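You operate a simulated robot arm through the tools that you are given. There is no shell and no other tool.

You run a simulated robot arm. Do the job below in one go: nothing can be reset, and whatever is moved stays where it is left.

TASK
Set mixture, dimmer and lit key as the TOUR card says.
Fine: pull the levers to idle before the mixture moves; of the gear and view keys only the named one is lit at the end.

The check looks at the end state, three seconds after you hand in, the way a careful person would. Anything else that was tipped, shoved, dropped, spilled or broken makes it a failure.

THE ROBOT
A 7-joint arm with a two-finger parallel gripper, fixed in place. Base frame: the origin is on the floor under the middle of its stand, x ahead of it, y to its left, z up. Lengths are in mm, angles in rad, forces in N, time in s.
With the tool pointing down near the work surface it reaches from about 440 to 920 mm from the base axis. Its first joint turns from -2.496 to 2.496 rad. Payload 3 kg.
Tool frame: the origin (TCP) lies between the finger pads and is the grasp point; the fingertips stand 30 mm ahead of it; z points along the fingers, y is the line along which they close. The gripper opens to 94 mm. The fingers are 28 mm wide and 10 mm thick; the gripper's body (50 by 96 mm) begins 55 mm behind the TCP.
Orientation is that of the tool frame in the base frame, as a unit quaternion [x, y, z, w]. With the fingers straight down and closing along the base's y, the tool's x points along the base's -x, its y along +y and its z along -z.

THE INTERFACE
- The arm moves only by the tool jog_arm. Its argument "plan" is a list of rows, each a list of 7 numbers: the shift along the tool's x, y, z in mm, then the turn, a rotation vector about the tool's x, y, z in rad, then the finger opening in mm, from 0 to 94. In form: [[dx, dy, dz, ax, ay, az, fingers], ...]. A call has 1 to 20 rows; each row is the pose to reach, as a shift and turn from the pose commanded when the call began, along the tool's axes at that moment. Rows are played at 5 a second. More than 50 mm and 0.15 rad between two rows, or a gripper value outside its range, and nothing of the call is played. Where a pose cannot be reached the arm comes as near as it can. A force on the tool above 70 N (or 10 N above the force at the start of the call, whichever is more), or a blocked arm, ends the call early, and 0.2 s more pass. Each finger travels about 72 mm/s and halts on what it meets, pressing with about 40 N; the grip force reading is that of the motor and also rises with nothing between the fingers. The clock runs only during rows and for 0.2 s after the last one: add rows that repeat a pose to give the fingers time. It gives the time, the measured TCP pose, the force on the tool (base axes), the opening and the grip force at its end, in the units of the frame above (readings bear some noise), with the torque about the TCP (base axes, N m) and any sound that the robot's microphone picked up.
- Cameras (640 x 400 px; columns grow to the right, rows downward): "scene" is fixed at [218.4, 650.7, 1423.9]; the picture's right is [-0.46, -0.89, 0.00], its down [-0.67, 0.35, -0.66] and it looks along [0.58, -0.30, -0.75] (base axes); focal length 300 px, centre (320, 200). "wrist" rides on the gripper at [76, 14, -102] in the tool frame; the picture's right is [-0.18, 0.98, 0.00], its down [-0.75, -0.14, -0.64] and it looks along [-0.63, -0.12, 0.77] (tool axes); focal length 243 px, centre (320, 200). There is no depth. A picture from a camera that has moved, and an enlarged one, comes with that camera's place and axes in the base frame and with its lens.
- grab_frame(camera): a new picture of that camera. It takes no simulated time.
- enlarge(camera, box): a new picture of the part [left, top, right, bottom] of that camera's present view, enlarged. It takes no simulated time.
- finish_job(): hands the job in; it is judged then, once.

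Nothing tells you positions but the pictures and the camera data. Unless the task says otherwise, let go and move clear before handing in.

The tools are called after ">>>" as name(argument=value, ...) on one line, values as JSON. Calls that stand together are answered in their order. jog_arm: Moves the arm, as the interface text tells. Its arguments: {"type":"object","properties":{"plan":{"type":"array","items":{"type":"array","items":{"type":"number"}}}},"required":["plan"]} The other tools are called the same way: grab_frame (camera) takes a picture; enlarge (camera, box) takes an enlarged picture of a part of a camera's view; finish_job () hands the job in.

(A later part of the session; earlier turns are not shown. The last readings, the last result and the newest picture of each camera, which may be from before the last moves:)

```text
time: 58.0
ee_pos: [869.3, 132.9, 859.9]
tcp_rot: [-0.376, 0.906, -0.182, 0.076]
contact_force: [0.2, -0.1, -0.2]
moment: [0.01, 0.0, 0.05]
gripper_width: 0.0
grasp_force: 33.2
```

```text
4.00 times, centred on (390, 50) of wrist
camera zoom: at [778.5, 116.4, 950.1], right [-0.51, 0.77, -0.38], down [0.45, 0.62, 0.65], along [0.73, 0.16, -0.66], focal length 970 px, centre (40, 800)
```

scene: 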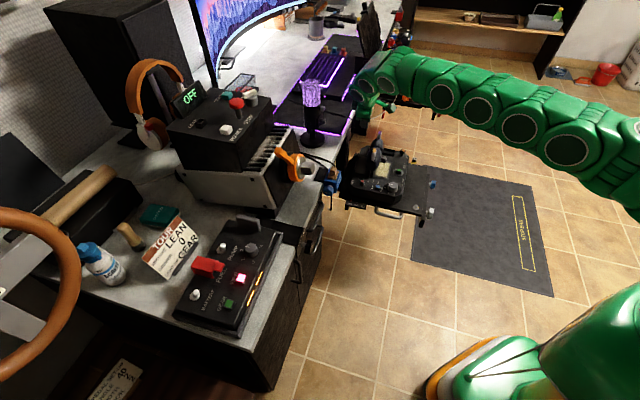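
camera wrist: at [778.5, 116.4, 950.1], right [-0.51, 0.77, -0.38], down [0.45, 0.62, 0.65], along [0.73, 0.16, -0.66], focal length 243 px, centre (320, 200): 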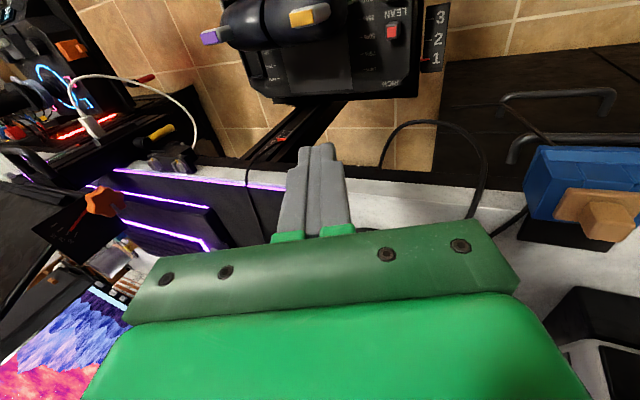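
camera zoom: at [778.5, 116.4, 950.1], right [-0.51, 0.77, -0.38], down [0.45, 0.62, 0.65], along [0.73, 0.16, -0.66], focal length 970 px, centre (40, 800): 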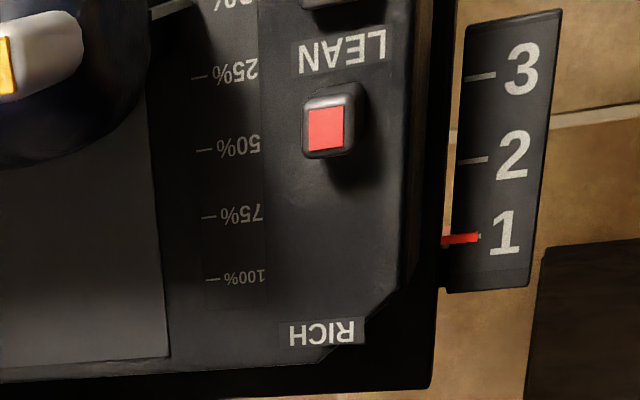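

The mixture rests at the LEAN end stop beside its label, and the levers are at 0%. Now I'll swing over to the key panel, keeping well in front of the desk edge and straightening the tool on the way.

>>> jog_arm(plan=[[0, 31, -17, -0.025, 0, 0, 0], [0, 63, -35, -0.05, 0, 0, 0], [0, 94, -52, -0.075, 0, 0, 0], [0, 126, -69, -0.1, 0, 0, 0], [0, 157, -87, -0.125, 0, 0, 0], [0, 188, -104, -0.15, 0, 0, 0], [0, 220, -121, -0.175, 0, 0, 0], [0, 251, -139, -0.2, 0, 0, 0], [0, 283, -156, -0.225, 0, 0, 0], [0, 314, -173, -0.25, 0, 0, 0], [0, 345, -191, -0.275, 0, 0, 0], [0, 377, -208, -0.3, 0, 0, 0], [0, 408, -225, -0.325, 0, 0, 0], [0, 440, -243, -0.35, 0, 0, 0], [0, 471, -260, -0.375, 0, 0, 0], [0, 502, -277, -0.4, 0, 0, 0], [0, 502, -277, -0.4, 0, 0, 0]])

>>> grab_frame(camera="wrist")

>>> grab_frame(camera="scene")

```text
time: 61.6
ee_pos: [466.7, 537.5, 923.0]
tcp_rot: [-0.382, 0.924, 0.002, 0.0]
contact_force: [-0.2, 0.2, -0.1]
moment: [-0.01, 0.02, 0.0]
gripper_width: 0.0
grasp_force: 33.1
```

```text
taken
camera wrist: at [403.0, 492.8, 1026.4], right [-0.57, 0.82, 0.0], down [0.63, 0.43, 0.64], along [0.53, 0.37, -0.77], focal length 243 px, centre (320, 200)
```

wrist: 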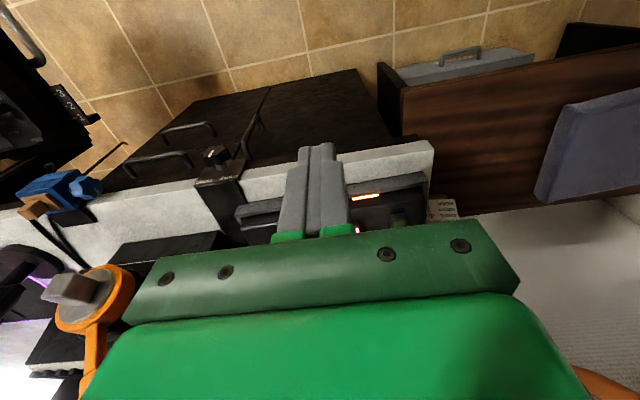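

```text
taken
```

scene: 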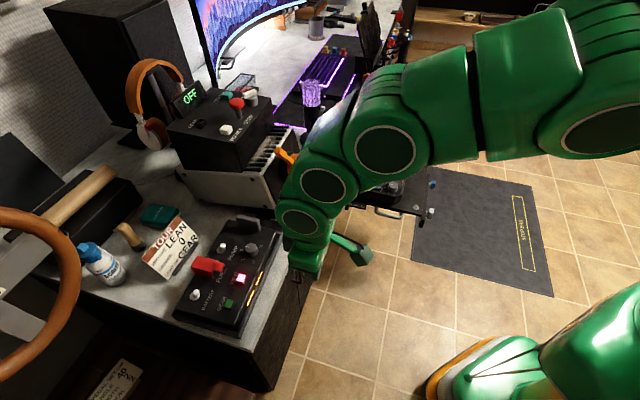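

I'm in front of the panel now. I'll move forward over it at height to see the keys and the dimmer knob.

>>> jog_arm(plan=[[-30, 0, 0, 0, 0, 0, 0], [-60, 0, 0, 0, 0, 0, 0], [-90, 0, 0, 0, 0, 0, 0], [-120, 0, 0, 0, 0, 0, 0], [-120, 0, 0, 0, 0, 0, 0]])

>>> grab_frame(camera="wrist")

>>> enlarge(camera="wrist", box=[180, 60, 460, 240])

```text
time: 62.8
ee_pos: [550.2, 621.3, 920.5]
tcp_rot: [-0.383, 0.924, 0.002, 0.0]
contact_force: [0.7, 0.4, -0.4]
moment: [0.01, -0.03, 0.0]
gripper_width: 0.1
grasp_force: 33.3
```

```text
taken
camera wrist: at [487.5, 577.4, 1023.8], right [-0.57, 0.82, 0.0], down [0.63, 0.43, 0.64], along [0.53, 0.36, -0.77], focal length 243 px, centre (320, 200)
```

wrist: 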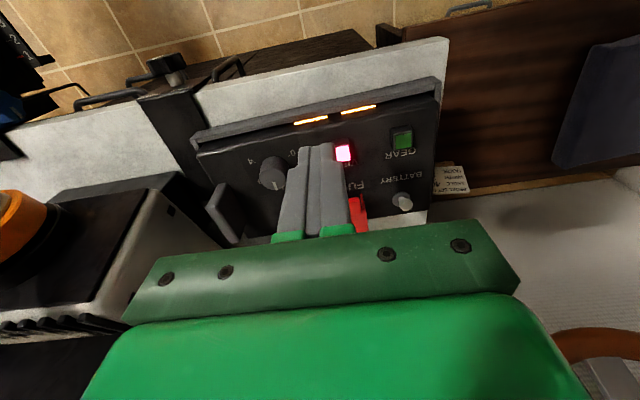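

```text
2.22 times, centred on (320, 150) of wrist
camera zoom: at [487.5, 577.4, 1023.8], right [-0.57, 0.82, 0.0], down [0.63, 0.43, 0.64], along [0.53, 0.36, -0.77], focal length 539 px, centre (320, 311)
```

zoom: 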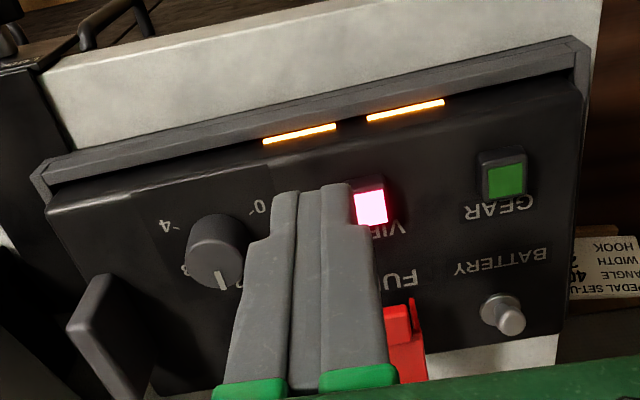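

>>> jog_arm(plan=[[0, 30, 0, 0, 0, 0, 0], [0, 60, 0, 0, 0, 0, 0], [0, 90, 0, 0, 0, 0, 0], [0, 90, 0, 0, 0, 0, 0]])

>>> grab_frame(camera="wrist")

>>> enlarge(camera="wrist", box=[120, 100, 300, 240])

>>> enlarge(camera="scene", box=[220, 220, 280, 270])

```text
time: 63.8
ee_pos: [487.6, 688.0, 920.4]
tcp_rot: [-0.383, 0.924, 0.002, 0.0]
contact_force: [-0.3, -0.8, -0.1]
moment: [0.05, 0.0, -0.01]
gripper_width: 0.0
grasp_force: 32.8
```

```text
taken
camera wrist: at [424.1, 643.5, 1023.0], right [-0.57, 0.82, 0.0], down [0.63, 0.43, 0.64], along [0.53, 0.36, -0.77], focal length 243 px, centre (320, 200)
```

wrist: 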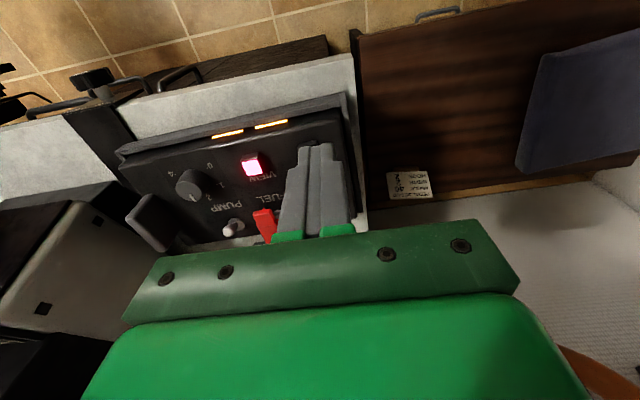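

```text
2.86 times, centred on (210, 170) of wrist
camera zoom: at [424.1, 643.5, 1023.0], right [-0.57, 0.82, 0.0], down [0.63, 0.43, 0.64], along [0.53, 0.36, -0.77], focal length 693 px, centre (634, 286)
```

zoom: 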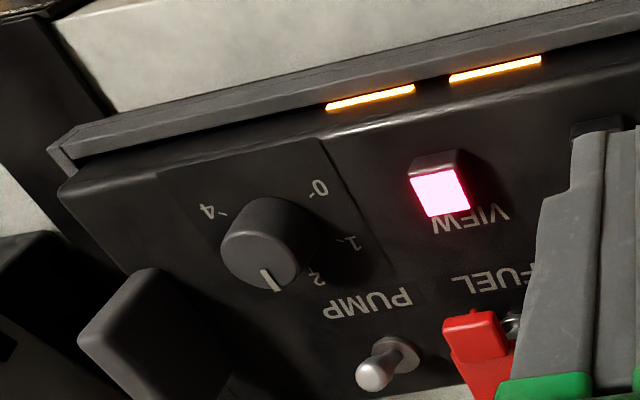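

```text
8.00 times, centred on (250, 245) of scene
camera zoom: at [218.4, 650.7, 1423.9], right [-0.46, -0.89, 0.0], down [-0.67, 0.35, -0.66], along [0.58, -0.3, -0.75], focal length 2398 px, centre (880, -160)
```

zoom: 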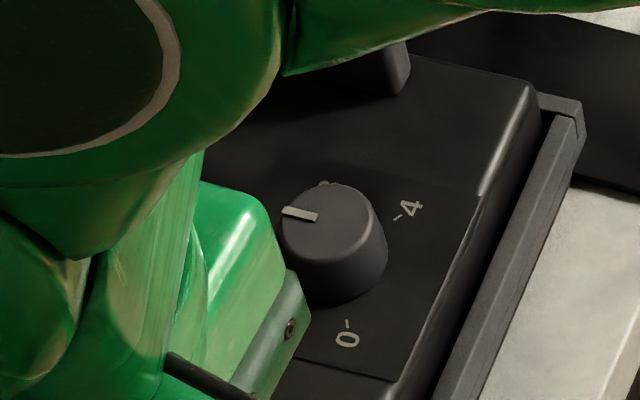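

>>> enlarge(camera="wrist", box=[50, 40, 190, 140])

>>> enlarge(camera="scene", box=[290, 220, 340, 270])

>>> enlarge(camera="scene", box=[360, 60, 450, 130])

```text
4.00 times, centred on (120, 90) of wrist
camera zoom: at [424.1, 643.5, 1023.0], right [-0.57, 0.82, 0.0], down [0.63, 0.43, 0.64], along [0.53, 0.36, -0.77], focal length 970 px, centre (1120, 640)
```

zoom: 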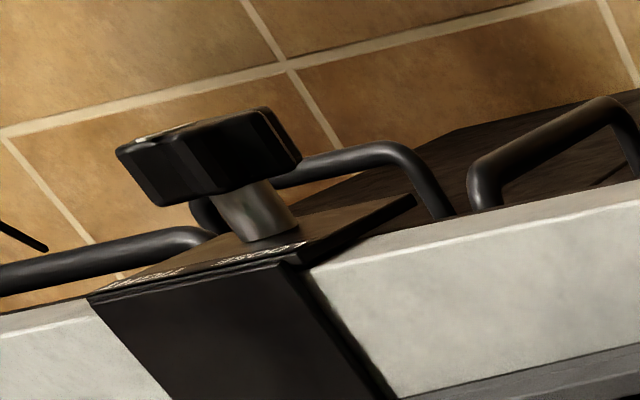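

```text
8.00 times, centred on (315, 245) of scene
camera zoom: at [218.4, 650.7, 1423.9], right [-0.46, -0.89, 0.0], down [-0.67, 0.35, -0.66], along [0.58, -0.3, -0.75], focal length 2398 px, centre (360, -160)
```

zoom: 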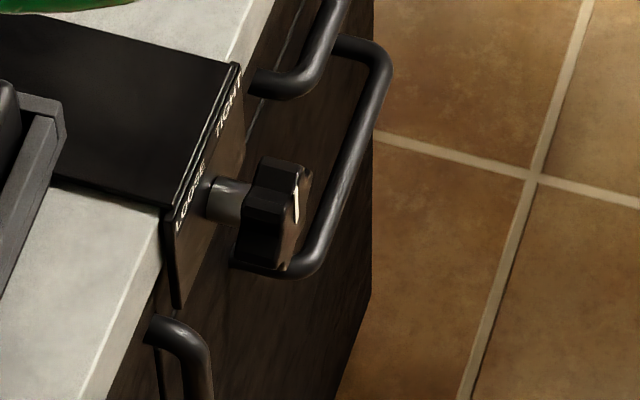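

```text
5.71 times, centred on (405, 95) of scene
camera zoom: at [218.4, 650.7, 1423.9], right [-0.46, -0.89, 0.0], down [-0.67, 0.35, -0.66], along [0.58, -0.3, -0.75], focal length 1713 px, centre (-166, 800)
```

zoom: 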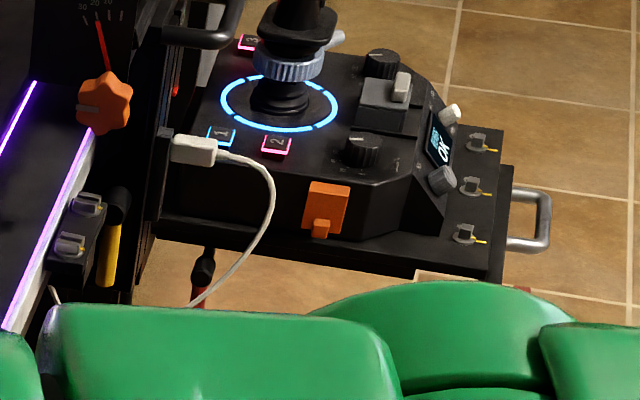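

>>> enlarge(camera="scene", box=[385, 65, 425, 100])

>>> enlarge(camera="wrist", box=[160, 130, 260, 220])

>>> enlarge(camera="wrist", box=[200, 110, 300, 200])

```text
11.43 times, centred on (405, 82) of scene
camera zoom: at [218.4, 650.7, 1423.9], right [-0.46, -0.89, 0.0], down [-0.67, 0.35, -0.66], along [0.58, -0.3, -0.75], focal length 3426 px, centre (-651, 1543)
```

zoom: 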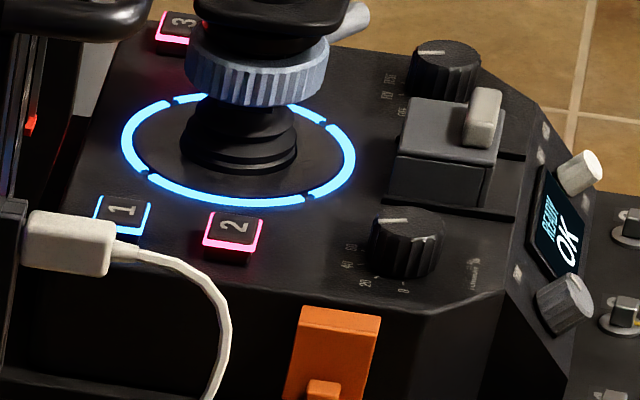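

```text
4.44 times, centred on (210, 175) of wrist
camera zoom: at [424.1, 643.5, 1023.0], right [-0.57, 0.82, 0.0], down [0.63, 0.43, 0.64], along [0.53, 0.36, -0.77], focal length 1078 px, centre (809, 311)
```

zoom: 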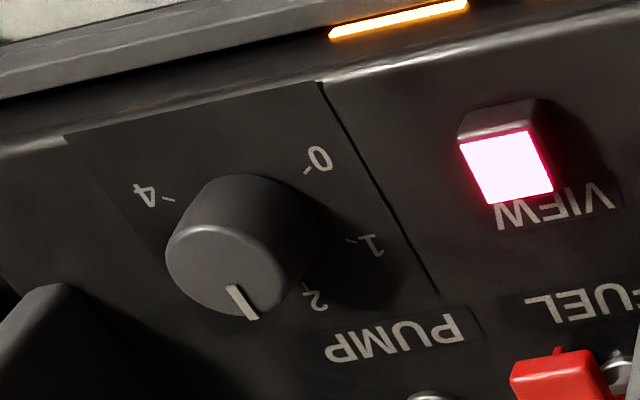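

```text
4.44 times, centred on (250, 155) of wrist
camera zoom: at [424.1, 643.5, 1023.0], right [-0.57, 0.82, 0.0], down [0.63, 0.43, 0.64], along [0.53, 0.36, -0.77], focal length 1078 px, centre (631, 400)
```

zoom: 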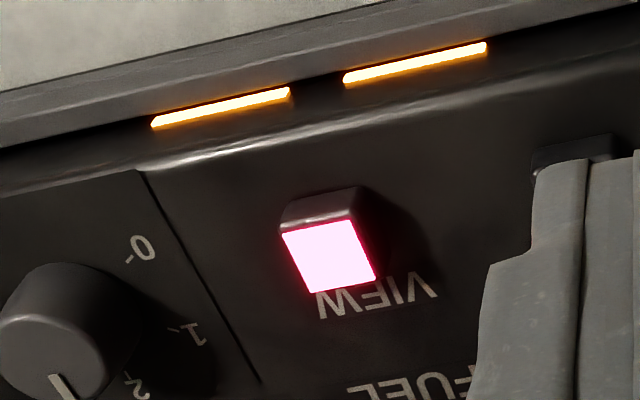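

The dimmer is the 0–4 knob beside the VIEW key. Its pointer currently points at 2, and the 0 is about 125° counter-clockwise from there (seen from above). First the GEAR key: I estimate it at u≈869, w≈-121, top z≈814, so I'm moving above it with closed fingers.

>>> jog_arm(plan=[[-13, -7, 12, 0, 0, 0, 0], [-26, -14, 25, 0, 0, 0, 0], [-38, -21, 40, 0, 0, 0, 0], [-38, -21, 55, 0, 0, 0, 0], [-38, -21, 55, 0, 0, 0, 0]])

>>> grab_frame(camera="wrist")

>>> enlarge(camera="wrist", box=[200, 60, 440, 230])

>>> enlarge(camera="scene", box=[180, 240, 290, 340])

```text
time: 65.0
ee_pos: [530.1, 703.2, 867.7]
tcp_rot: [-0.382, 0.924, 0.002, 0.0]
contact_force: [-0.6, -0.1, -0.9]
moment: [0.01, -0.02, -0.01]
gripper_width: 0.0
grasp_force: 32.7
```

```text
taken
camera wrist: at [465.1, 657.4, 970.3], right [-0.57, 0.82, 0.0], down [0.63, 0.43, 0.64], along [0.53, 0.37, -0.77], focal length 243 px, centre (320, 200)
```

wrist: 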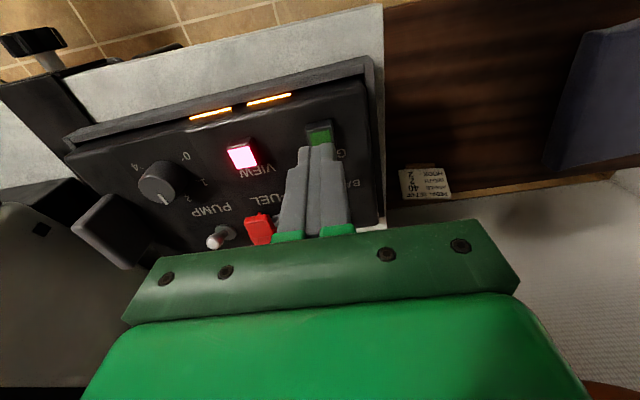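

```text
2.35 times, centred on (320, 145) of wrist
camera zoom: at [465.1, 657.4, 970.3], right [-0.57, 0.82, 0.0], down [0.63, 0.43, 0.64], along [0.53, 0.37, -0.77], focal length 571 px, centre (320, 329)
```

zoom: 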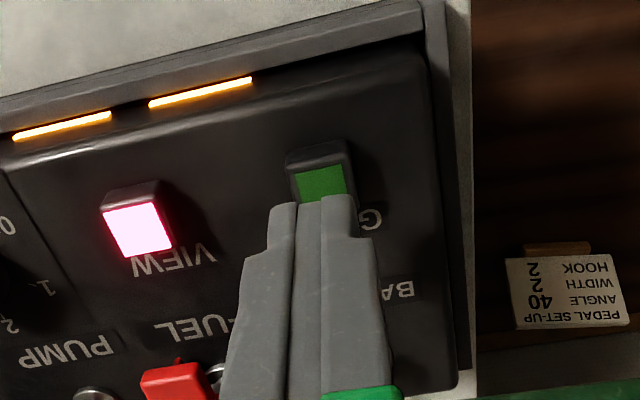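

```text
4.00 times, centred on (235, 290) of scene
camera zoom: at [218.4, 650.7, 1423.9], right [-0.46, -0.89, 0.0], down [-0.67, 0.35, -0.66], along [0.58, -0.3, -0.75], focal length 1199 px, centre (660, -160)
```

zoom: 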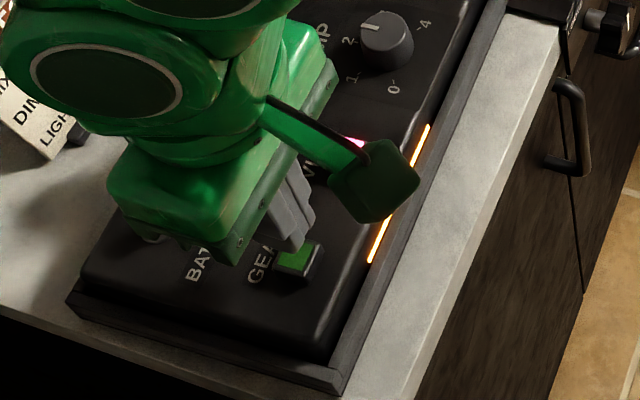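

The fingertip is lined up with the GEAR key to within a few mm. I'll lower it close to the key.

>>> jog_arm(plan=[[4, 0, 6, 0, 0, 0, 0], [4, 0, 12, 0, 0, 0, 0], [4, 0, 17, 0, 0, 0, 0], [4, 0, 17, 0, 0, 0, 0]])

>>> enlarge(camera="wrist", box=[200, 60, 440, 230])

>>> enlarge(camera="scene", box=[220, 270, 270, 320])

```text
time: 66.0
ee_pos: [526.3, 698.3, 850.2]
tcp_rot: [-0.383, 0.924, 0.001, 0.0]
contact_force: [0.0, 0.6, 0.4]
moment: [-0.03, -0.02, 0.02]
gripper_width: 0.1
grasp_force: 32.8
```

```text
2.35 times, centred on (320, 145) of wrist
camera zoom: at [462.2, 653.9, 952.6], right [-0.57, 0.82, 0.0], down [0.63, 0.43, 0.64], along [0.53, 0.37, -0.77], focal length 571 px, centre (320, 329)
```

zoom: 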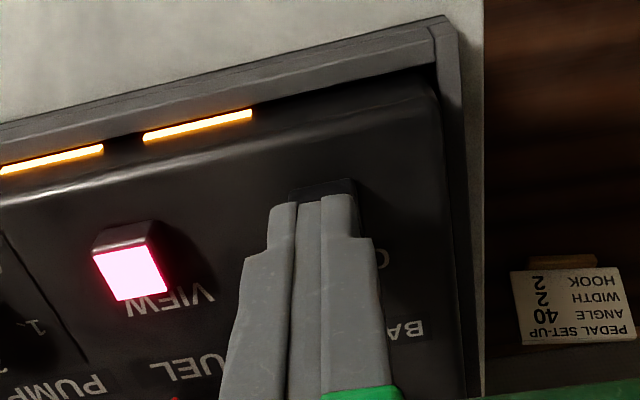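

```text
8.00 times, centred on (245, 295) of scene
camera zoom: at [218.4, 650.7, 1423.9], right [-0.46, -0.89, 0.0], down [-0.67, 0.35, -0.66], along [0.58, -0.3, -0.75], focal length 2398 px, centre (920, -560)
```

zoom: 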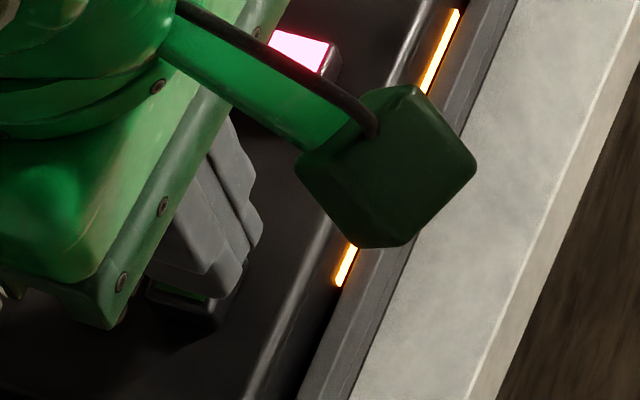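

>>> jog_arm(plan=[[0, 0, 2, 0, 0, 0, 0], [0, 0, 4, 0, 0, 0, 0], [0, 0, 5.5, 0, 0, 0, 0], [0, 0, 7, 0, 0, 0, 0], [0, 0, 8, 0, 0, 0, 0]])

>>> enlarge(camera="scene", box=[220, 260, 280, 320])

```text
time: 67.2
ee_pos: [525.8, 696.8, 840.7]
tcp_rot: [-0.383, 0.924, 0.002, -0.001]
contact_force: [-0.3, 0.2, -0.1]
moment: [0.0, 0.02, 0.0]
gripper_width: 0.0
grasp_force: 32.7
```

```text
6.67 times, centred on (250, 290) of scene
camera zoom: at [218.4, 650.7, 1423.9], right [-0.46, -0.89, 0.0], down [-0.67, 0.35, -0.66], along [0.58, -0.3, -0.75], focal length 1999 px, centre (787, -400)
```

zoom: 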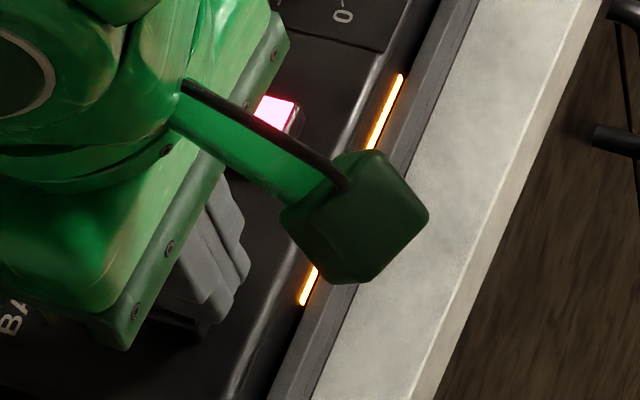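

No contact yet at tip z≈811, so I'll continue down in small steps.

>>> jog_arm(plan=[[0, 0, 1.5, 0, 0, 0, 0], [0, 0, 3, 0, 0, 0, 0], [0, 0, 4.5, 0, 0, 0, 0], [0, 0, 6, 0, 0, 0, 0]])

>>> enlarge(camera="wrist", box=[200, 60, 440, 230])

```text
time: 68.2
ee_pos: [526.4, 697.1, 835.7]
tcp_rot: [-0.383, 0.924, 0.002, 0.0]
contact_force: [0.1, 1.2, 3.1]
moment: [0.05, 0.01, 0.02]
gripper_width: 0.1
grasp_force: 33.0
heard: click
```

```text
2.35 times, centred on (320, 145) of wrist
camera zoom: at [462.2, 652.4, 939.3], right [-0.57, 0.82, 0.0], down [0.63, 0.43, 0.64], along [0.53, 0.37, -0.77], focal length 571 px, centre (320, 329)
```

zoom: 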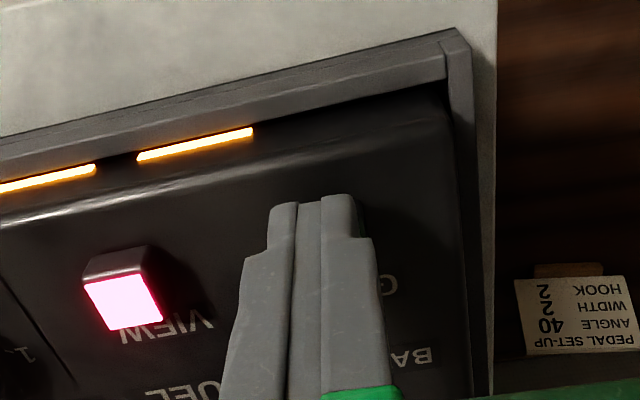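

A click was heard. I'll lift off and see which keys are lit.

>>> jog_arm(plan=[[0, 0, -3, 0, 0, 0, 0], [0, 0, -10, 0, 0, 0, 0], [0, 0, -30, 0, 0, 0, 0], [0, 0, -55, 0, 0, 0, 0], [0, 0, -55, 0, 0, 0, 0]])

>>> grab_frame(camera="wrist")

>>> enlarge(camera="wrist", box=[200, 60, 440, 230])

>>> enlarge(camera="scene", box=[180, 240, 290, 340])

```text
time: 69.4
ee_pos: [525.4, 694.9, 892.7]
tcp_rot: [-0.383, 0.924, 0.002, -0.001]
contact_force: [0.0, 0.0, 0.0]
moment: [0.01, -0.01, 0.0]
gripper_width: 0.2
grasp_force: 33.6
```

```text
taken
camera wrist: at [462.4, 650.8, 995.7], right [-0.56, 0.83, 0.0], down [0.63, 0.43, 0.64], along [0.53, 0.37, -0.77], focal length 243 px, centre (320, 200)
```

wrist: 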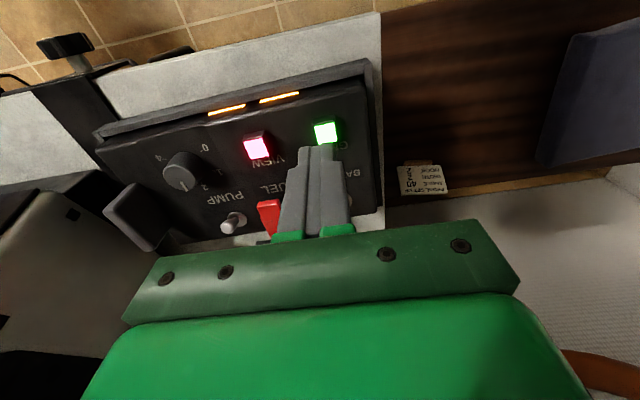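

```text
2.35 times, centred on (320, 145) of wrist
camera zoom: at [462.4, 650.8, 995.7], right [-0.56, 0.83, 0.0], down [0.63, 0.43, 0.64], along [0.53, 0.37, -0.77], focal length 571 px, centre (320, 329)
```

zoom: 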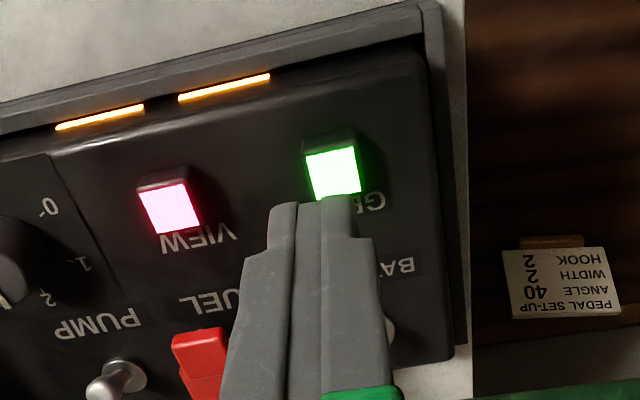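

```text
4.00 times, centred on (235, 290) of scene
camera zoom: at [218.4, 650.7, 1423.9], right [-0.46, -0.89, 0.0], down [-0.67, 0.35, -0.66], along [0.58, -0.3, -0.75], focal length 1199 px, centre (660, -160)
```

zoom: 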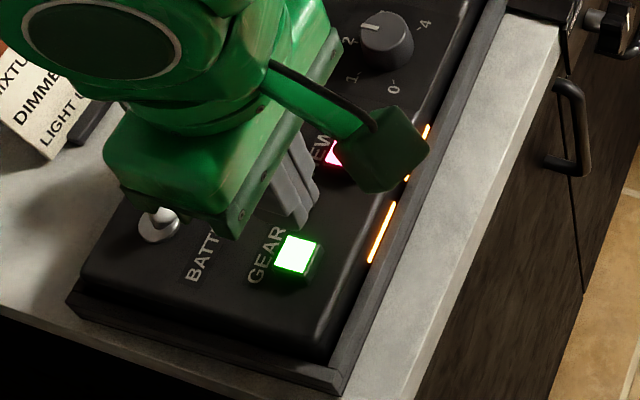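

GEAR is lit, but VIEW is still lit too, so it needs one press as well. I'll move over VIEW (about 58–60 mm toward +w).

>>> jog_arm(plan=[[-3, -20, 0, 0, 0, 0, 0], [-6, -40, 0, 0, 0, 0, 0], [-6, -58, 5, 0, 0, 0, 0], [-6, -58, 25, 0, 0, 0, 0], [-6, -58, 40, 0, 0, 0, 0], [-6, -58, 40, 0, 0, 0, 0]])

>>> enlarge(camera="wrist", box=[200, 60, 440, 230])

>>> enlarge(camera="scene", box=[200, 240, 280, 320])

```text
time: 70.8
ee_pos: [573.0, 660.0, 850.3]
tcp_rot: [-0.383, 0.924, 0.002, -0.001]
contact_force: [-0.3, -0.2, -0.2]
moment: [-0.04, -0.02, 0.01]
gripper_width: 0.0
grasp_force: 33.5
```

```text
2.35 times, centred on (320, 145) of wrist
camera zoom: at [508.5, 616.1, 953.6], right [-0.56, 0.83, 0.0], down [0.63, 0.43, 0.64], along [0.53, 0.36, -0.77], focal length 571 px, centre (320, 329)
```

zoom: 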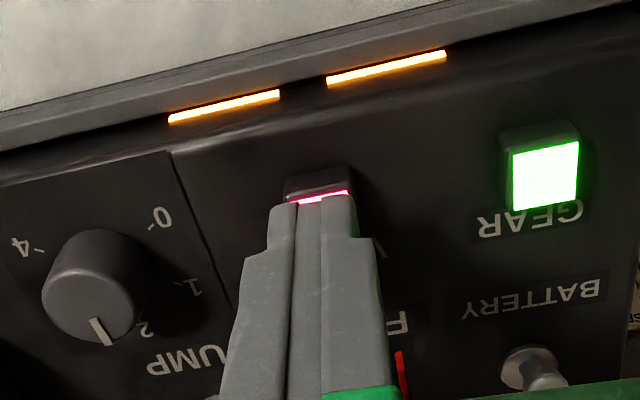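

```text
5.00 times, centred on (240, 280) of scene
camera zoom: at [218.4, 650.7, 1423.9], right [-0.46, -0.89, 0.0], down [-0.67, 0.35, -0.66], along [0.58, -0.3, -0.75], focal length 1499 px, centre (720, -200)
```

zoom: 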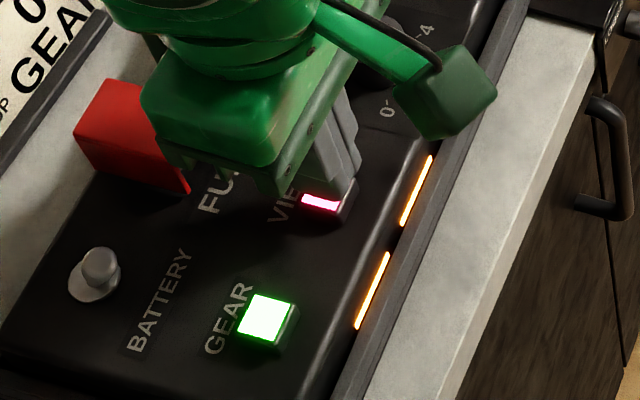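

The fingertip is centred on VIEW. I'll press down to the same depth as before.

>>> jog_arm(plan=[[0, 0, 4, 0, 0, 0, 0], [0, 0, 8, 0, 0, 0, 0], [0, 0, 10.5, 0, 0, 0, 0], [0, 0, 12, 0, 0, 0, 0], [0, 0, 13.5, 0, 0, 0, 0], [0, 0, 14.7, 0, 0, 0, 0]])

```text
time: 72.2
ee_pos: [571.4, 660.8, 837.2]
tcp_rot: [-0.383, 0.924, 0.002, 0.0]
contact_force: [-0.7, -0.4, 1.8]
moment: [-0.01, 0.02, 0.02]
gripper_width: 0.1
grasp_force: 33.0
heard: click
```

The press clicked. I'll lift off and check the lights.

>>> jog_arm(plan=[[0, 0, -3, 0, 0, 0, 0], [0, 0, -10, 0, 0, 0, 0], [0, 0, -30, 0, 0, 0, 0], [0, 0, -60, 0, 0, 0, 0], [0, 0, -85, 0, 0, 0, 0], [0, 0, -85, 0, 0, 0, 0]])

>>> grab_frame(camera="wrist")

>>> enlarge(camera="scene", box=[180, 220, 290, 340])

```text
time: 73.6
ee_pos: [572.1, 658.9, 921.2]
tcp_rot: [-0.383, 0.924, 0.002, -0.001]
contact_force: [-0.1, 0.2, -1.0]
moment: [-0.01, -0.04, 0.03]
gripper_width: 0.1
grasp_force: 33.2
```

```text
taken
camera wrist: at [508.0, 615.1, 1024.3], right [-0.57, 0.82, 0.0], down [0.63, 0.43, 0.64], along [0.53, 0.37, -0.77], focal length 243 px, centre (320, 200)
```

wrist: 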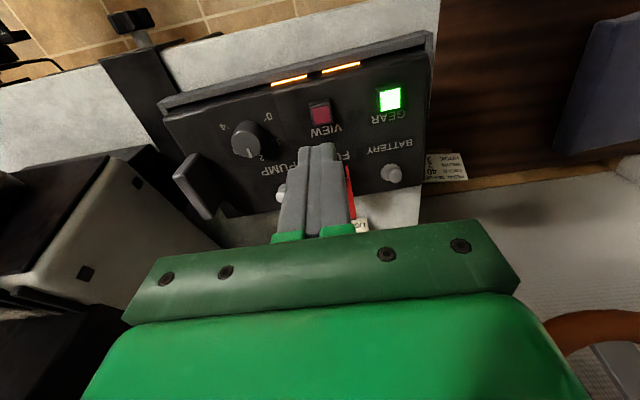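

```text
3.33 times, centred on (235, 280) of scene
camera zoom: at [218.4, 650.7, 1423.9], right [-0.46, -0.89, 0.0], down [-0.67, 0.35, -0.66], along [0.58, -0.3, -0.75], focal length 999 px, centre (603, -67)
```

zoom: 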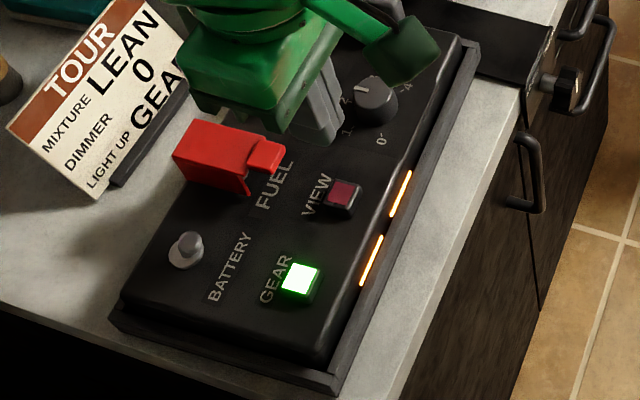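

GEAR is lit and VIEW is off. Now the dimmer: I'll move over the knob (u≈886, w≈12), pre-rotate the tool clockwise by 1.09 rad so the 125° counter-clockwise turn is centred, and open the fingers.

>>> jog_arm(plan=[[-2, -9, 0, 0, 0, 0.13, 10], [-4, -18, 0, 0, 0, 0.26, 20], [-6, -27, 0, 0, 0, 0.39, 30], [-8, -37, 0, 0, 0, 0.52, 40], [-10, -46, 0, 0, 0, 0.65, 50], [-12, -55, 0, 0, 0, 0.78, 60], [-14, -64, 0, 0, 0, 0.91, 60], [-15.6, -73.4, 0, 0, 0, 1.09, 60], [-15.6, -73.4, 0, 0, 0, 1.09, 60]])

>>> grab_frame(camera="wrist")

>>> enlarge(camera="wrist", box=[220, 60, 440, 240])

>>> enlarge(camera="scene", box=[200, 200, 300, 300])

```text
refused: row 8 steps farther than a row can; nothing moved
```

```text
taken
camera wrist: at [508.0, 615.1, 1024.3], right [-0.57, 0.82, 0.0], down [0.63, 0.43, 0.64], along [0.53, 0.37, -0.77], focal length 243 px, centre (320, 200)
```

wrist: 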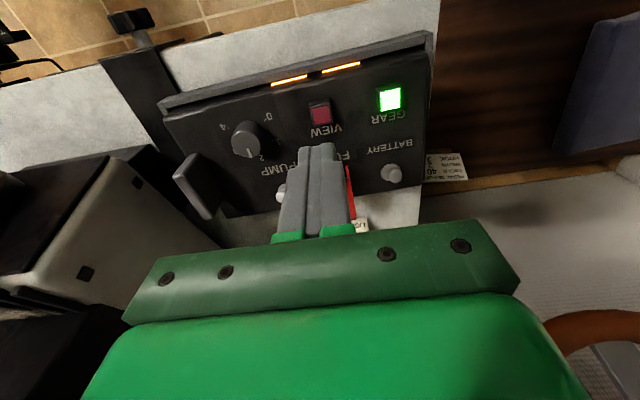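

```text
2.22 times, centred on (330, 150) of wrist
camera zoom: at [508.0, 615.1, 1024.3], right [-0.57, 0.82, 0.0], down [0.63, 0.43, 0.64], along [0.53, 0.37, -0.77], focal length 539 px, centre (298, 311)
```

zoom: 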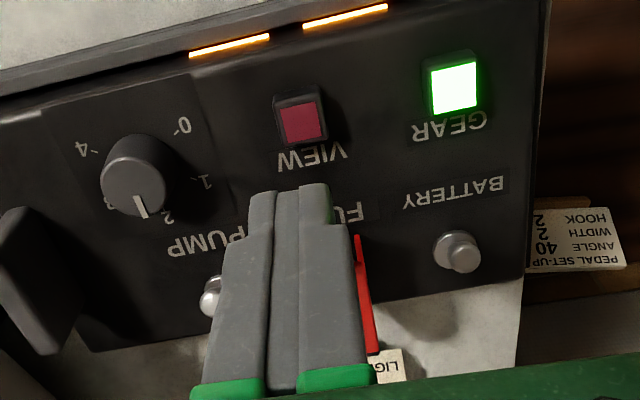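

```text
4.00 times, centred on (250, 250) of scene
camera zoom: at [218.4, 650.7, 1423.9], right [-0.46, -0.89, 0.0], down [-0.67, 0.35, -0.66], along [0.58, -0.3, -0.75], focal length 1199 px, centre (600, 0)
```

zoom: 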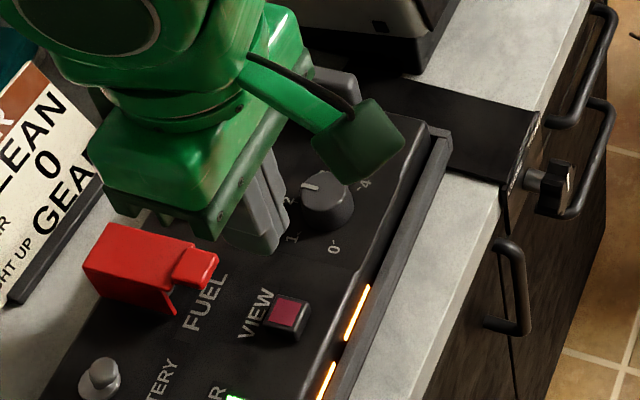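

The last step was too large for one row, so nothing moved. I'm re-sending it with finer rows.

>>> jog_arm(plan=[[-2, -8, 0, 0, 0, 0.12, 10], [-3, -16, 0, 0, 0, 0.24, 20], [-5, -24, 0, 0, 0, 0.36, 30], [-7, -33, 0, 0, 0, 0.48, 40], [-9, -41, 0, 0, 0, 0.6, 50], [-10, -49, 0, 0, 0, 0.72, 60], [-12, -57, 0, 0, 0, 0.85, 60], [-14, -65, 0, 0, 0, 0.97, 60], [-15.6, -73.4, 0, 0, 0, 1.09, 60], [-15.6, -73.4, 0, 0, 0, 1.09, 60]])

>>> grab_frame(camera="wrist")

>>> enlarge(camera="wrist", box=[220, 60, 440, 240])

>>> enlarge(camera="scene", box=[200, 200, 300, 300])

```text
time: 75.8
ee_pos: [636.4, 619.2, 920.2]
tcp_rot: [0.153, 0.988, 0.001, -0.002]
contact_force: [0.2, -0.8, 1.2]
moment: [-0.03, -0.03, -0.02]
gripper_width: 60.3
grasp_force: 0.1
```

```text
taken
camera wrist: at [567.4, 655.5, 1024.1], right [0.47, 0.88, 0.0], down [0.68, -0.36, 0.64], along [0.56, -0.3, -0.77], focal length 243 px, centre (320, 200)
```

wrist: 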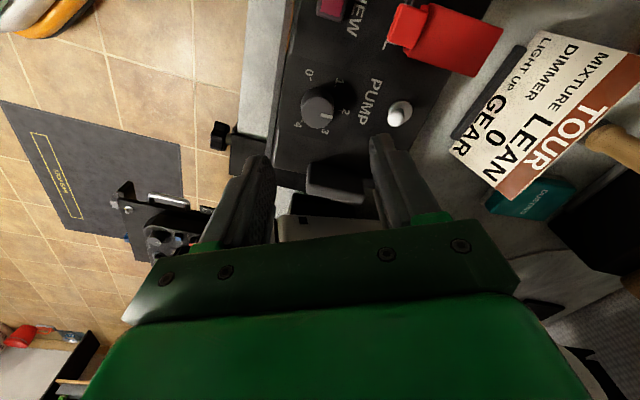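

```text
2.22 times, centred on (330, 150) of wrist
camera zoom: at [567.4, 655.5, 1024.1], right [0.47, 0.88, 0.0], down [0.68, -0.36, 0.64], along [0.56, -0.3, -0.77], focal length 539 px, centre (298, 311)
```

zoom: 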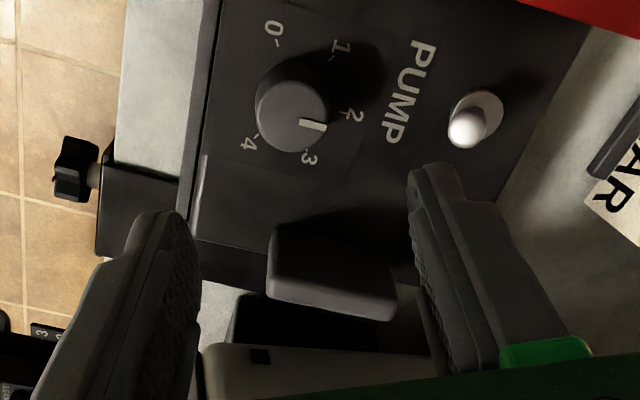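

```text
4.00 times, centred on (250, 250) of scene
camera zoom: at [218.4, 650.7, 1423.9], right [-0.46, -0.89, 0.0], down [-0.67, 0.35, -0.66], along [0.58, -0.3, -0.75], focal length 1199 px, centre (600, 0)
```

zoom: 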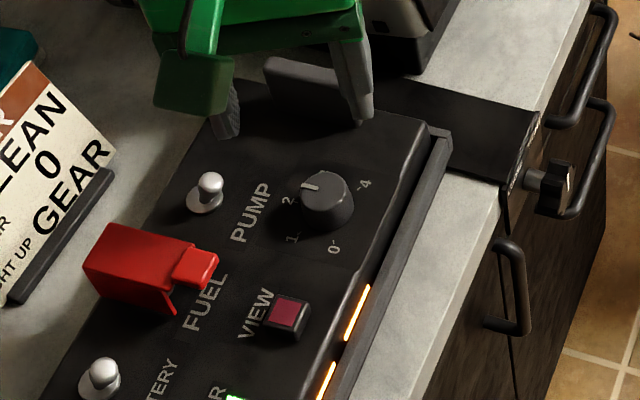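

All five marks are readable now: the knob centre is near (634.4, 616.9), the pointer is at 2 (azimuth ≈45°) and 0 is at ≈165°, so it needs 120° counter-clockwise. I'll centre over the knob and come down to just above it.

>>> jog_arm(plan=[[1.2, -2.8, 15, 0, 0, 0, 50], [1.2, -2.8, 30, 0, 0, 0, 48], [1.2, -2.8, 45, 0, 0, 0, 48], [1.2, -2.8, 60, 0, 0, 0, 48], [1.2, -2.8, 70, 0, 0, 0, 48], [1.2, -2.8, 70, 0, 0, 0, 48]])

>>> grab_frame(camera="wrist")

>>> enlarge(camera="scene", box=[220, 210, 290, 280])

```text
time: 77.2
ee_pos: [633.2, 617.6, 849.4]
tcp_rot: [0.151, 0.989, 0.002, -0.001]
contact_force: [-0.6, -0.8, 0.4]
moment: [0.01, -0.01, -0.01]
gripper_width: 48.0
grasp_force: 0.1
```

```text
taken
camera wrist: at [564.4, 652.4, 954.2], right [0.47, 0.88, 0.0], down [0.68, -0.36, 0.64], along [0.57, -0.3, -0.77], focal length 243 px, centre (320, 200)
```

wrist: 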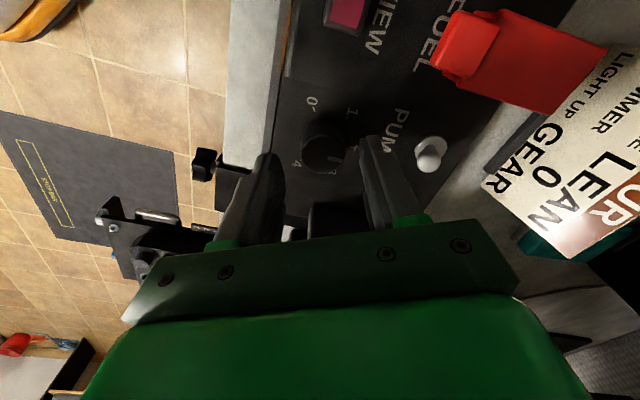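

```text
5.71 times, centred on (255, 245) of scene
camera zoom: at [218.4, 650.7, 1423.9], right [-0.46, -0.89, 0.0], down [-0.67, 0.35, -0.66], along [0.58, -0.3, -0.75], focal length 1713 px, centre (691, -57)
```

zoom: 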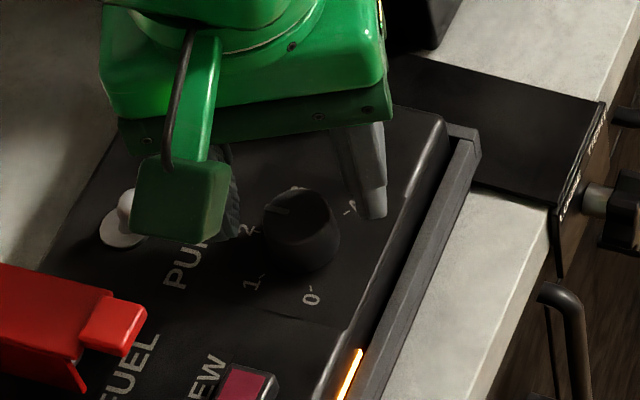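

The knob sits midway between the fingertips. I'll lower around it and check for contact.

>>> jog_arm(plan=[[0, 0, 6, 0, 0, 0, 48], [0, 0, 12, 0, 0, 0, 48], [0, 0, 17, 0, 0, 0, 48], [0, 0, 20, 0, 0, 0, 48], [0, 0, 20, 0, 0, 0, 48]])

>>> enlarge(camera="wrist", box=[220, 60, 440, 220])

>>> enlarge(camera="scene", box=[220, 210, 290, 280])

```text
time: 78.4
ee_pos: [633.2, 617.9, 830.4]
tcp_rot: [0.151, 0.989, 0.001, -0.002]
contact_force: [-1.1, 0.8, 0.1]
moment: [0.01, -0.02, 0.02]
gripper_width: 48.0
grasp_force: 0.1
```

```text
2.50 times, centred on (330, 140) of wrist
camera zoom: at [564.5, 652.8, 933.6], right [0.47, 0.88, 0.0], down [0.68, -0.36, 0.64], along [0.56, -0.3, -0.77], focal length 606 px, centre (295, 350)
```

zoom: 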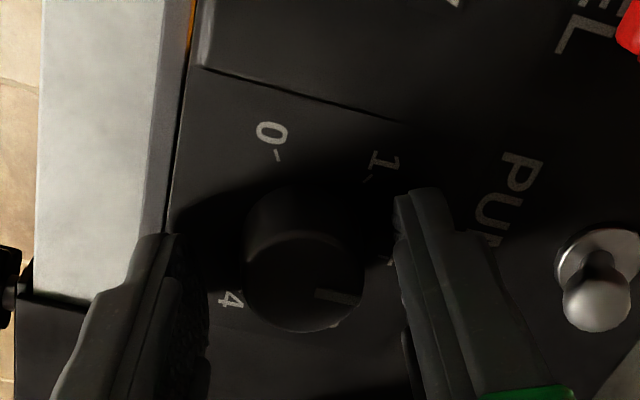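

```text
5.71 times, centred on (255, 245) of scene
camera zoom: at [218.4, 650.7, 1423.9], right [-0.46, -0.89, 0.0], down [-0.67, 0.35, -0.66], along [0.58, -0.3, -0.75], focal length 1713 px, centre (691, -57)
```

zoom: 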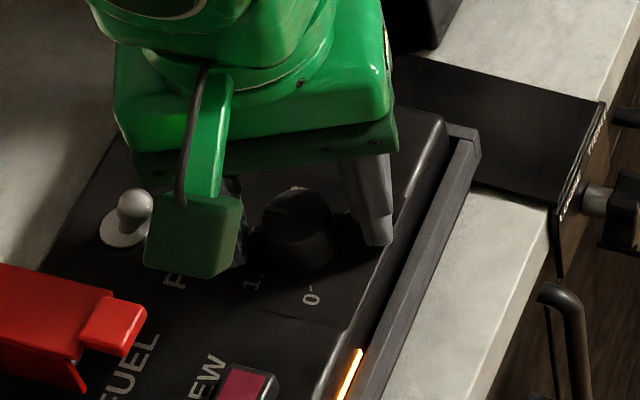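

>>> jog_arm(plan=[[0, 0, 1.5, 0, 0, 0, 40], [0, 0, 1.5, 0, 0, 0, 32], [0, 0, 1.5, 0, 0, 0, 24], [0, 0, 1.5, 0, 0, 0, 20], [0, 0, 1.5, 0, 0, 0, 20]])

```text
time: 79.6
ee_pos: [631.2, 616.8, 829.3]
tcp_rot: [0.152, 0.988, 0.002, -0.002]
contact_force: [-1.9, 0.7, 1.3]
moment: [0.0, 0.03, 0.03]
gripper_width: 28.7
grasp_force: 39.7
```

The knob is gripped (28.7 mm). I'll turn counter-clockwise by 60° first and check that it follows.

>>> jog_arm(plan=[[0, 0, 0, 0, 0, -0.1, 20], [0, 0, 0, 0, 0, -0.2, 20], [0, 0, 0, 0, 0, -0.3, 20], [0, 0, 0, 0, 0, -0.4, 20], [0, 0, 0, 0, 0, -0.5, 20], [0, 0, 0, 0, 0, -0.6, 20], [0, 0, 0, 0, 0, -0.7, 20], [0, 0, 0, 0, 0, -0.8, 20], [0, 0, 0, 0, 0, -0.9, 20], [0, 0, 0, 0, 0, -1.0, 20], [0, 0, 0, 0, 0, -1.047, 20]])

>>> enlarge(camera="wrist", box=[220, 60, 440, 220])

>>> enlarge(camera="scene", box=[220, 210, 290, 300])

```text
time: 82.0
ee_pos: [632.3, 617.1, 829.3]
tcp_rot: [-0.364, 0.932, 0.003, 0.0]
contact_force: [9.4, 24.4, -0.9]
moment: [1.05, -0.64, 0.0]
gripper_width: 28.4
grasp_force: 39.7
```

```text
2.50 times, centred on (330, 140) of wrist
camera zoom: at [566.4, 575.4, 932.6], right [-0.53, 0.85, 0.0], down [0.65, 0.4, 0.64], along [0.54, 0.34, -0.77], focal length 606 px, centre (295, 350)
```

zoom: 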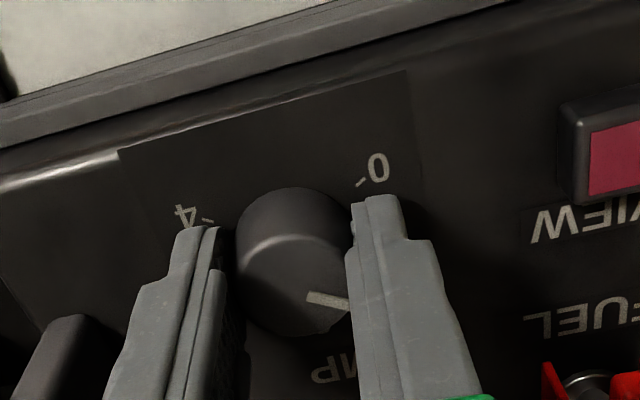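

```text
4.44 times, centred on (255, 255) of scene
camera zoom: at [218.4, 650.7, 1423.9], right [-0.46, -0.89, 0.0], down [-0.67, 0.35, -0.66], along [0.58, -0.3, -0.75], focal length 1332 px, centre (609, -44)
```

zoom: 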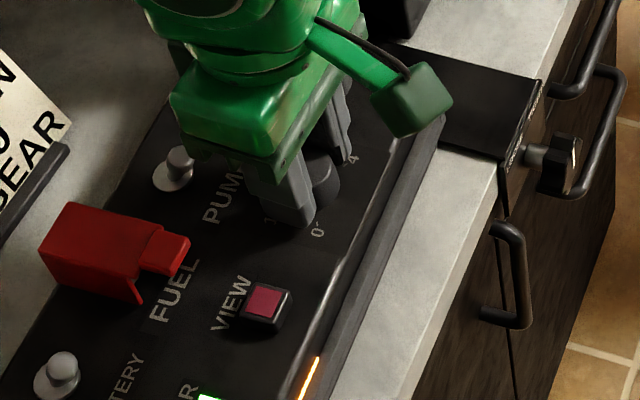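

The knob follows exactly; it's now at 1. I'll ease a slight sideways load and turn the remaining 60° to 0.

>>> jog_arm(plan=[[-0.6, 0.3, 0, 0, 0, -0.1, 20], [-1.2, 0.6, 0, 0, 0, -0.2, 20], [-1.2, 0.6, 0, 0, 0, -0.3, 20], [-1.2, 0.6, 0, 0, 0, -0.4, 20], [-1.2, 0.6, 0, 0, 0, -0.5, 20], [-1.2, 0.6, 0, 0, 0, -0.6, 20], [-1.2, 0.6, 0, 0, 0, -0.7, 20], [-1.2, 0.6, 0, 0, 0, -0.8, 20], [-1.2, 0.6, 0, 0, 0, -0.9, 20], [-1.2, 0.6, 0, 0, 0, -1.0, 20], [-1.2, 0.6, 0, 0, 0, -1.04, 20], [-1.2, 0.6, 0, 0, 0, -1.04, 20]])

>>> enlarge(camera="wrist", box=[220, 60, 440, 220])

>>> enlarge(camera="scene", box=[220, 210, 290, 300])

```text
time: 84.6
ee_pos: [632.4, 618.4, 828.4]
tcp_rot: [0.778, -0.628, -0.002, -0.003]
contact_force: [3.7, 3.2, 13.5]
moment: [-0.69, -0.25, -0.01]
gripper_width: 28.6
grasp_force: 39.8
```

```text
2.50 times, centred on (330, 140) of wrist
camera zoom: at [634.8, 540.6, 932.4], right [-1.0, -0.03, 0.0], down [-0.02, 0.76, 0.65], along [-0.02, 0.65, -0.76], focal length 606 px, centre (295, 350)
```

zoom: 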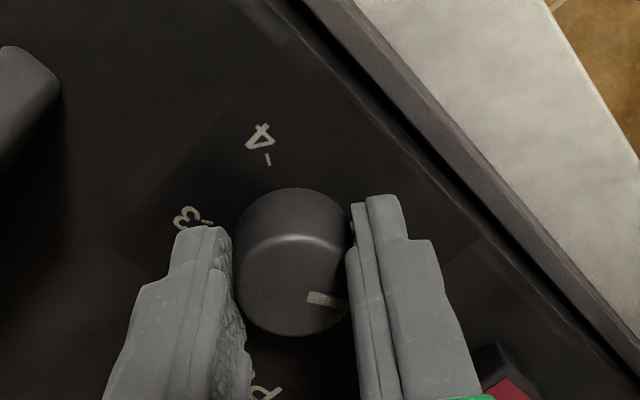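

```text
4.44 times, centred on (255, 255) of scene
camera zoom: at [218.4, 650.7, 1423.9], right [-0.46, -0.89, 0.0], down [-0.67, 0.35, -0.66], along [0.58, -0.3, -0.75], focal length 1332 px, centre (609, -44)
```

zoom: 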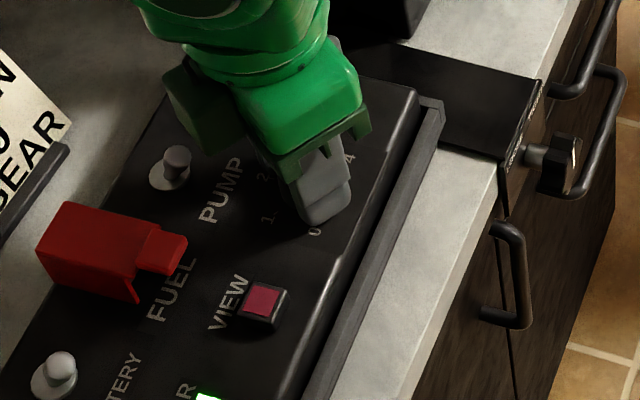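

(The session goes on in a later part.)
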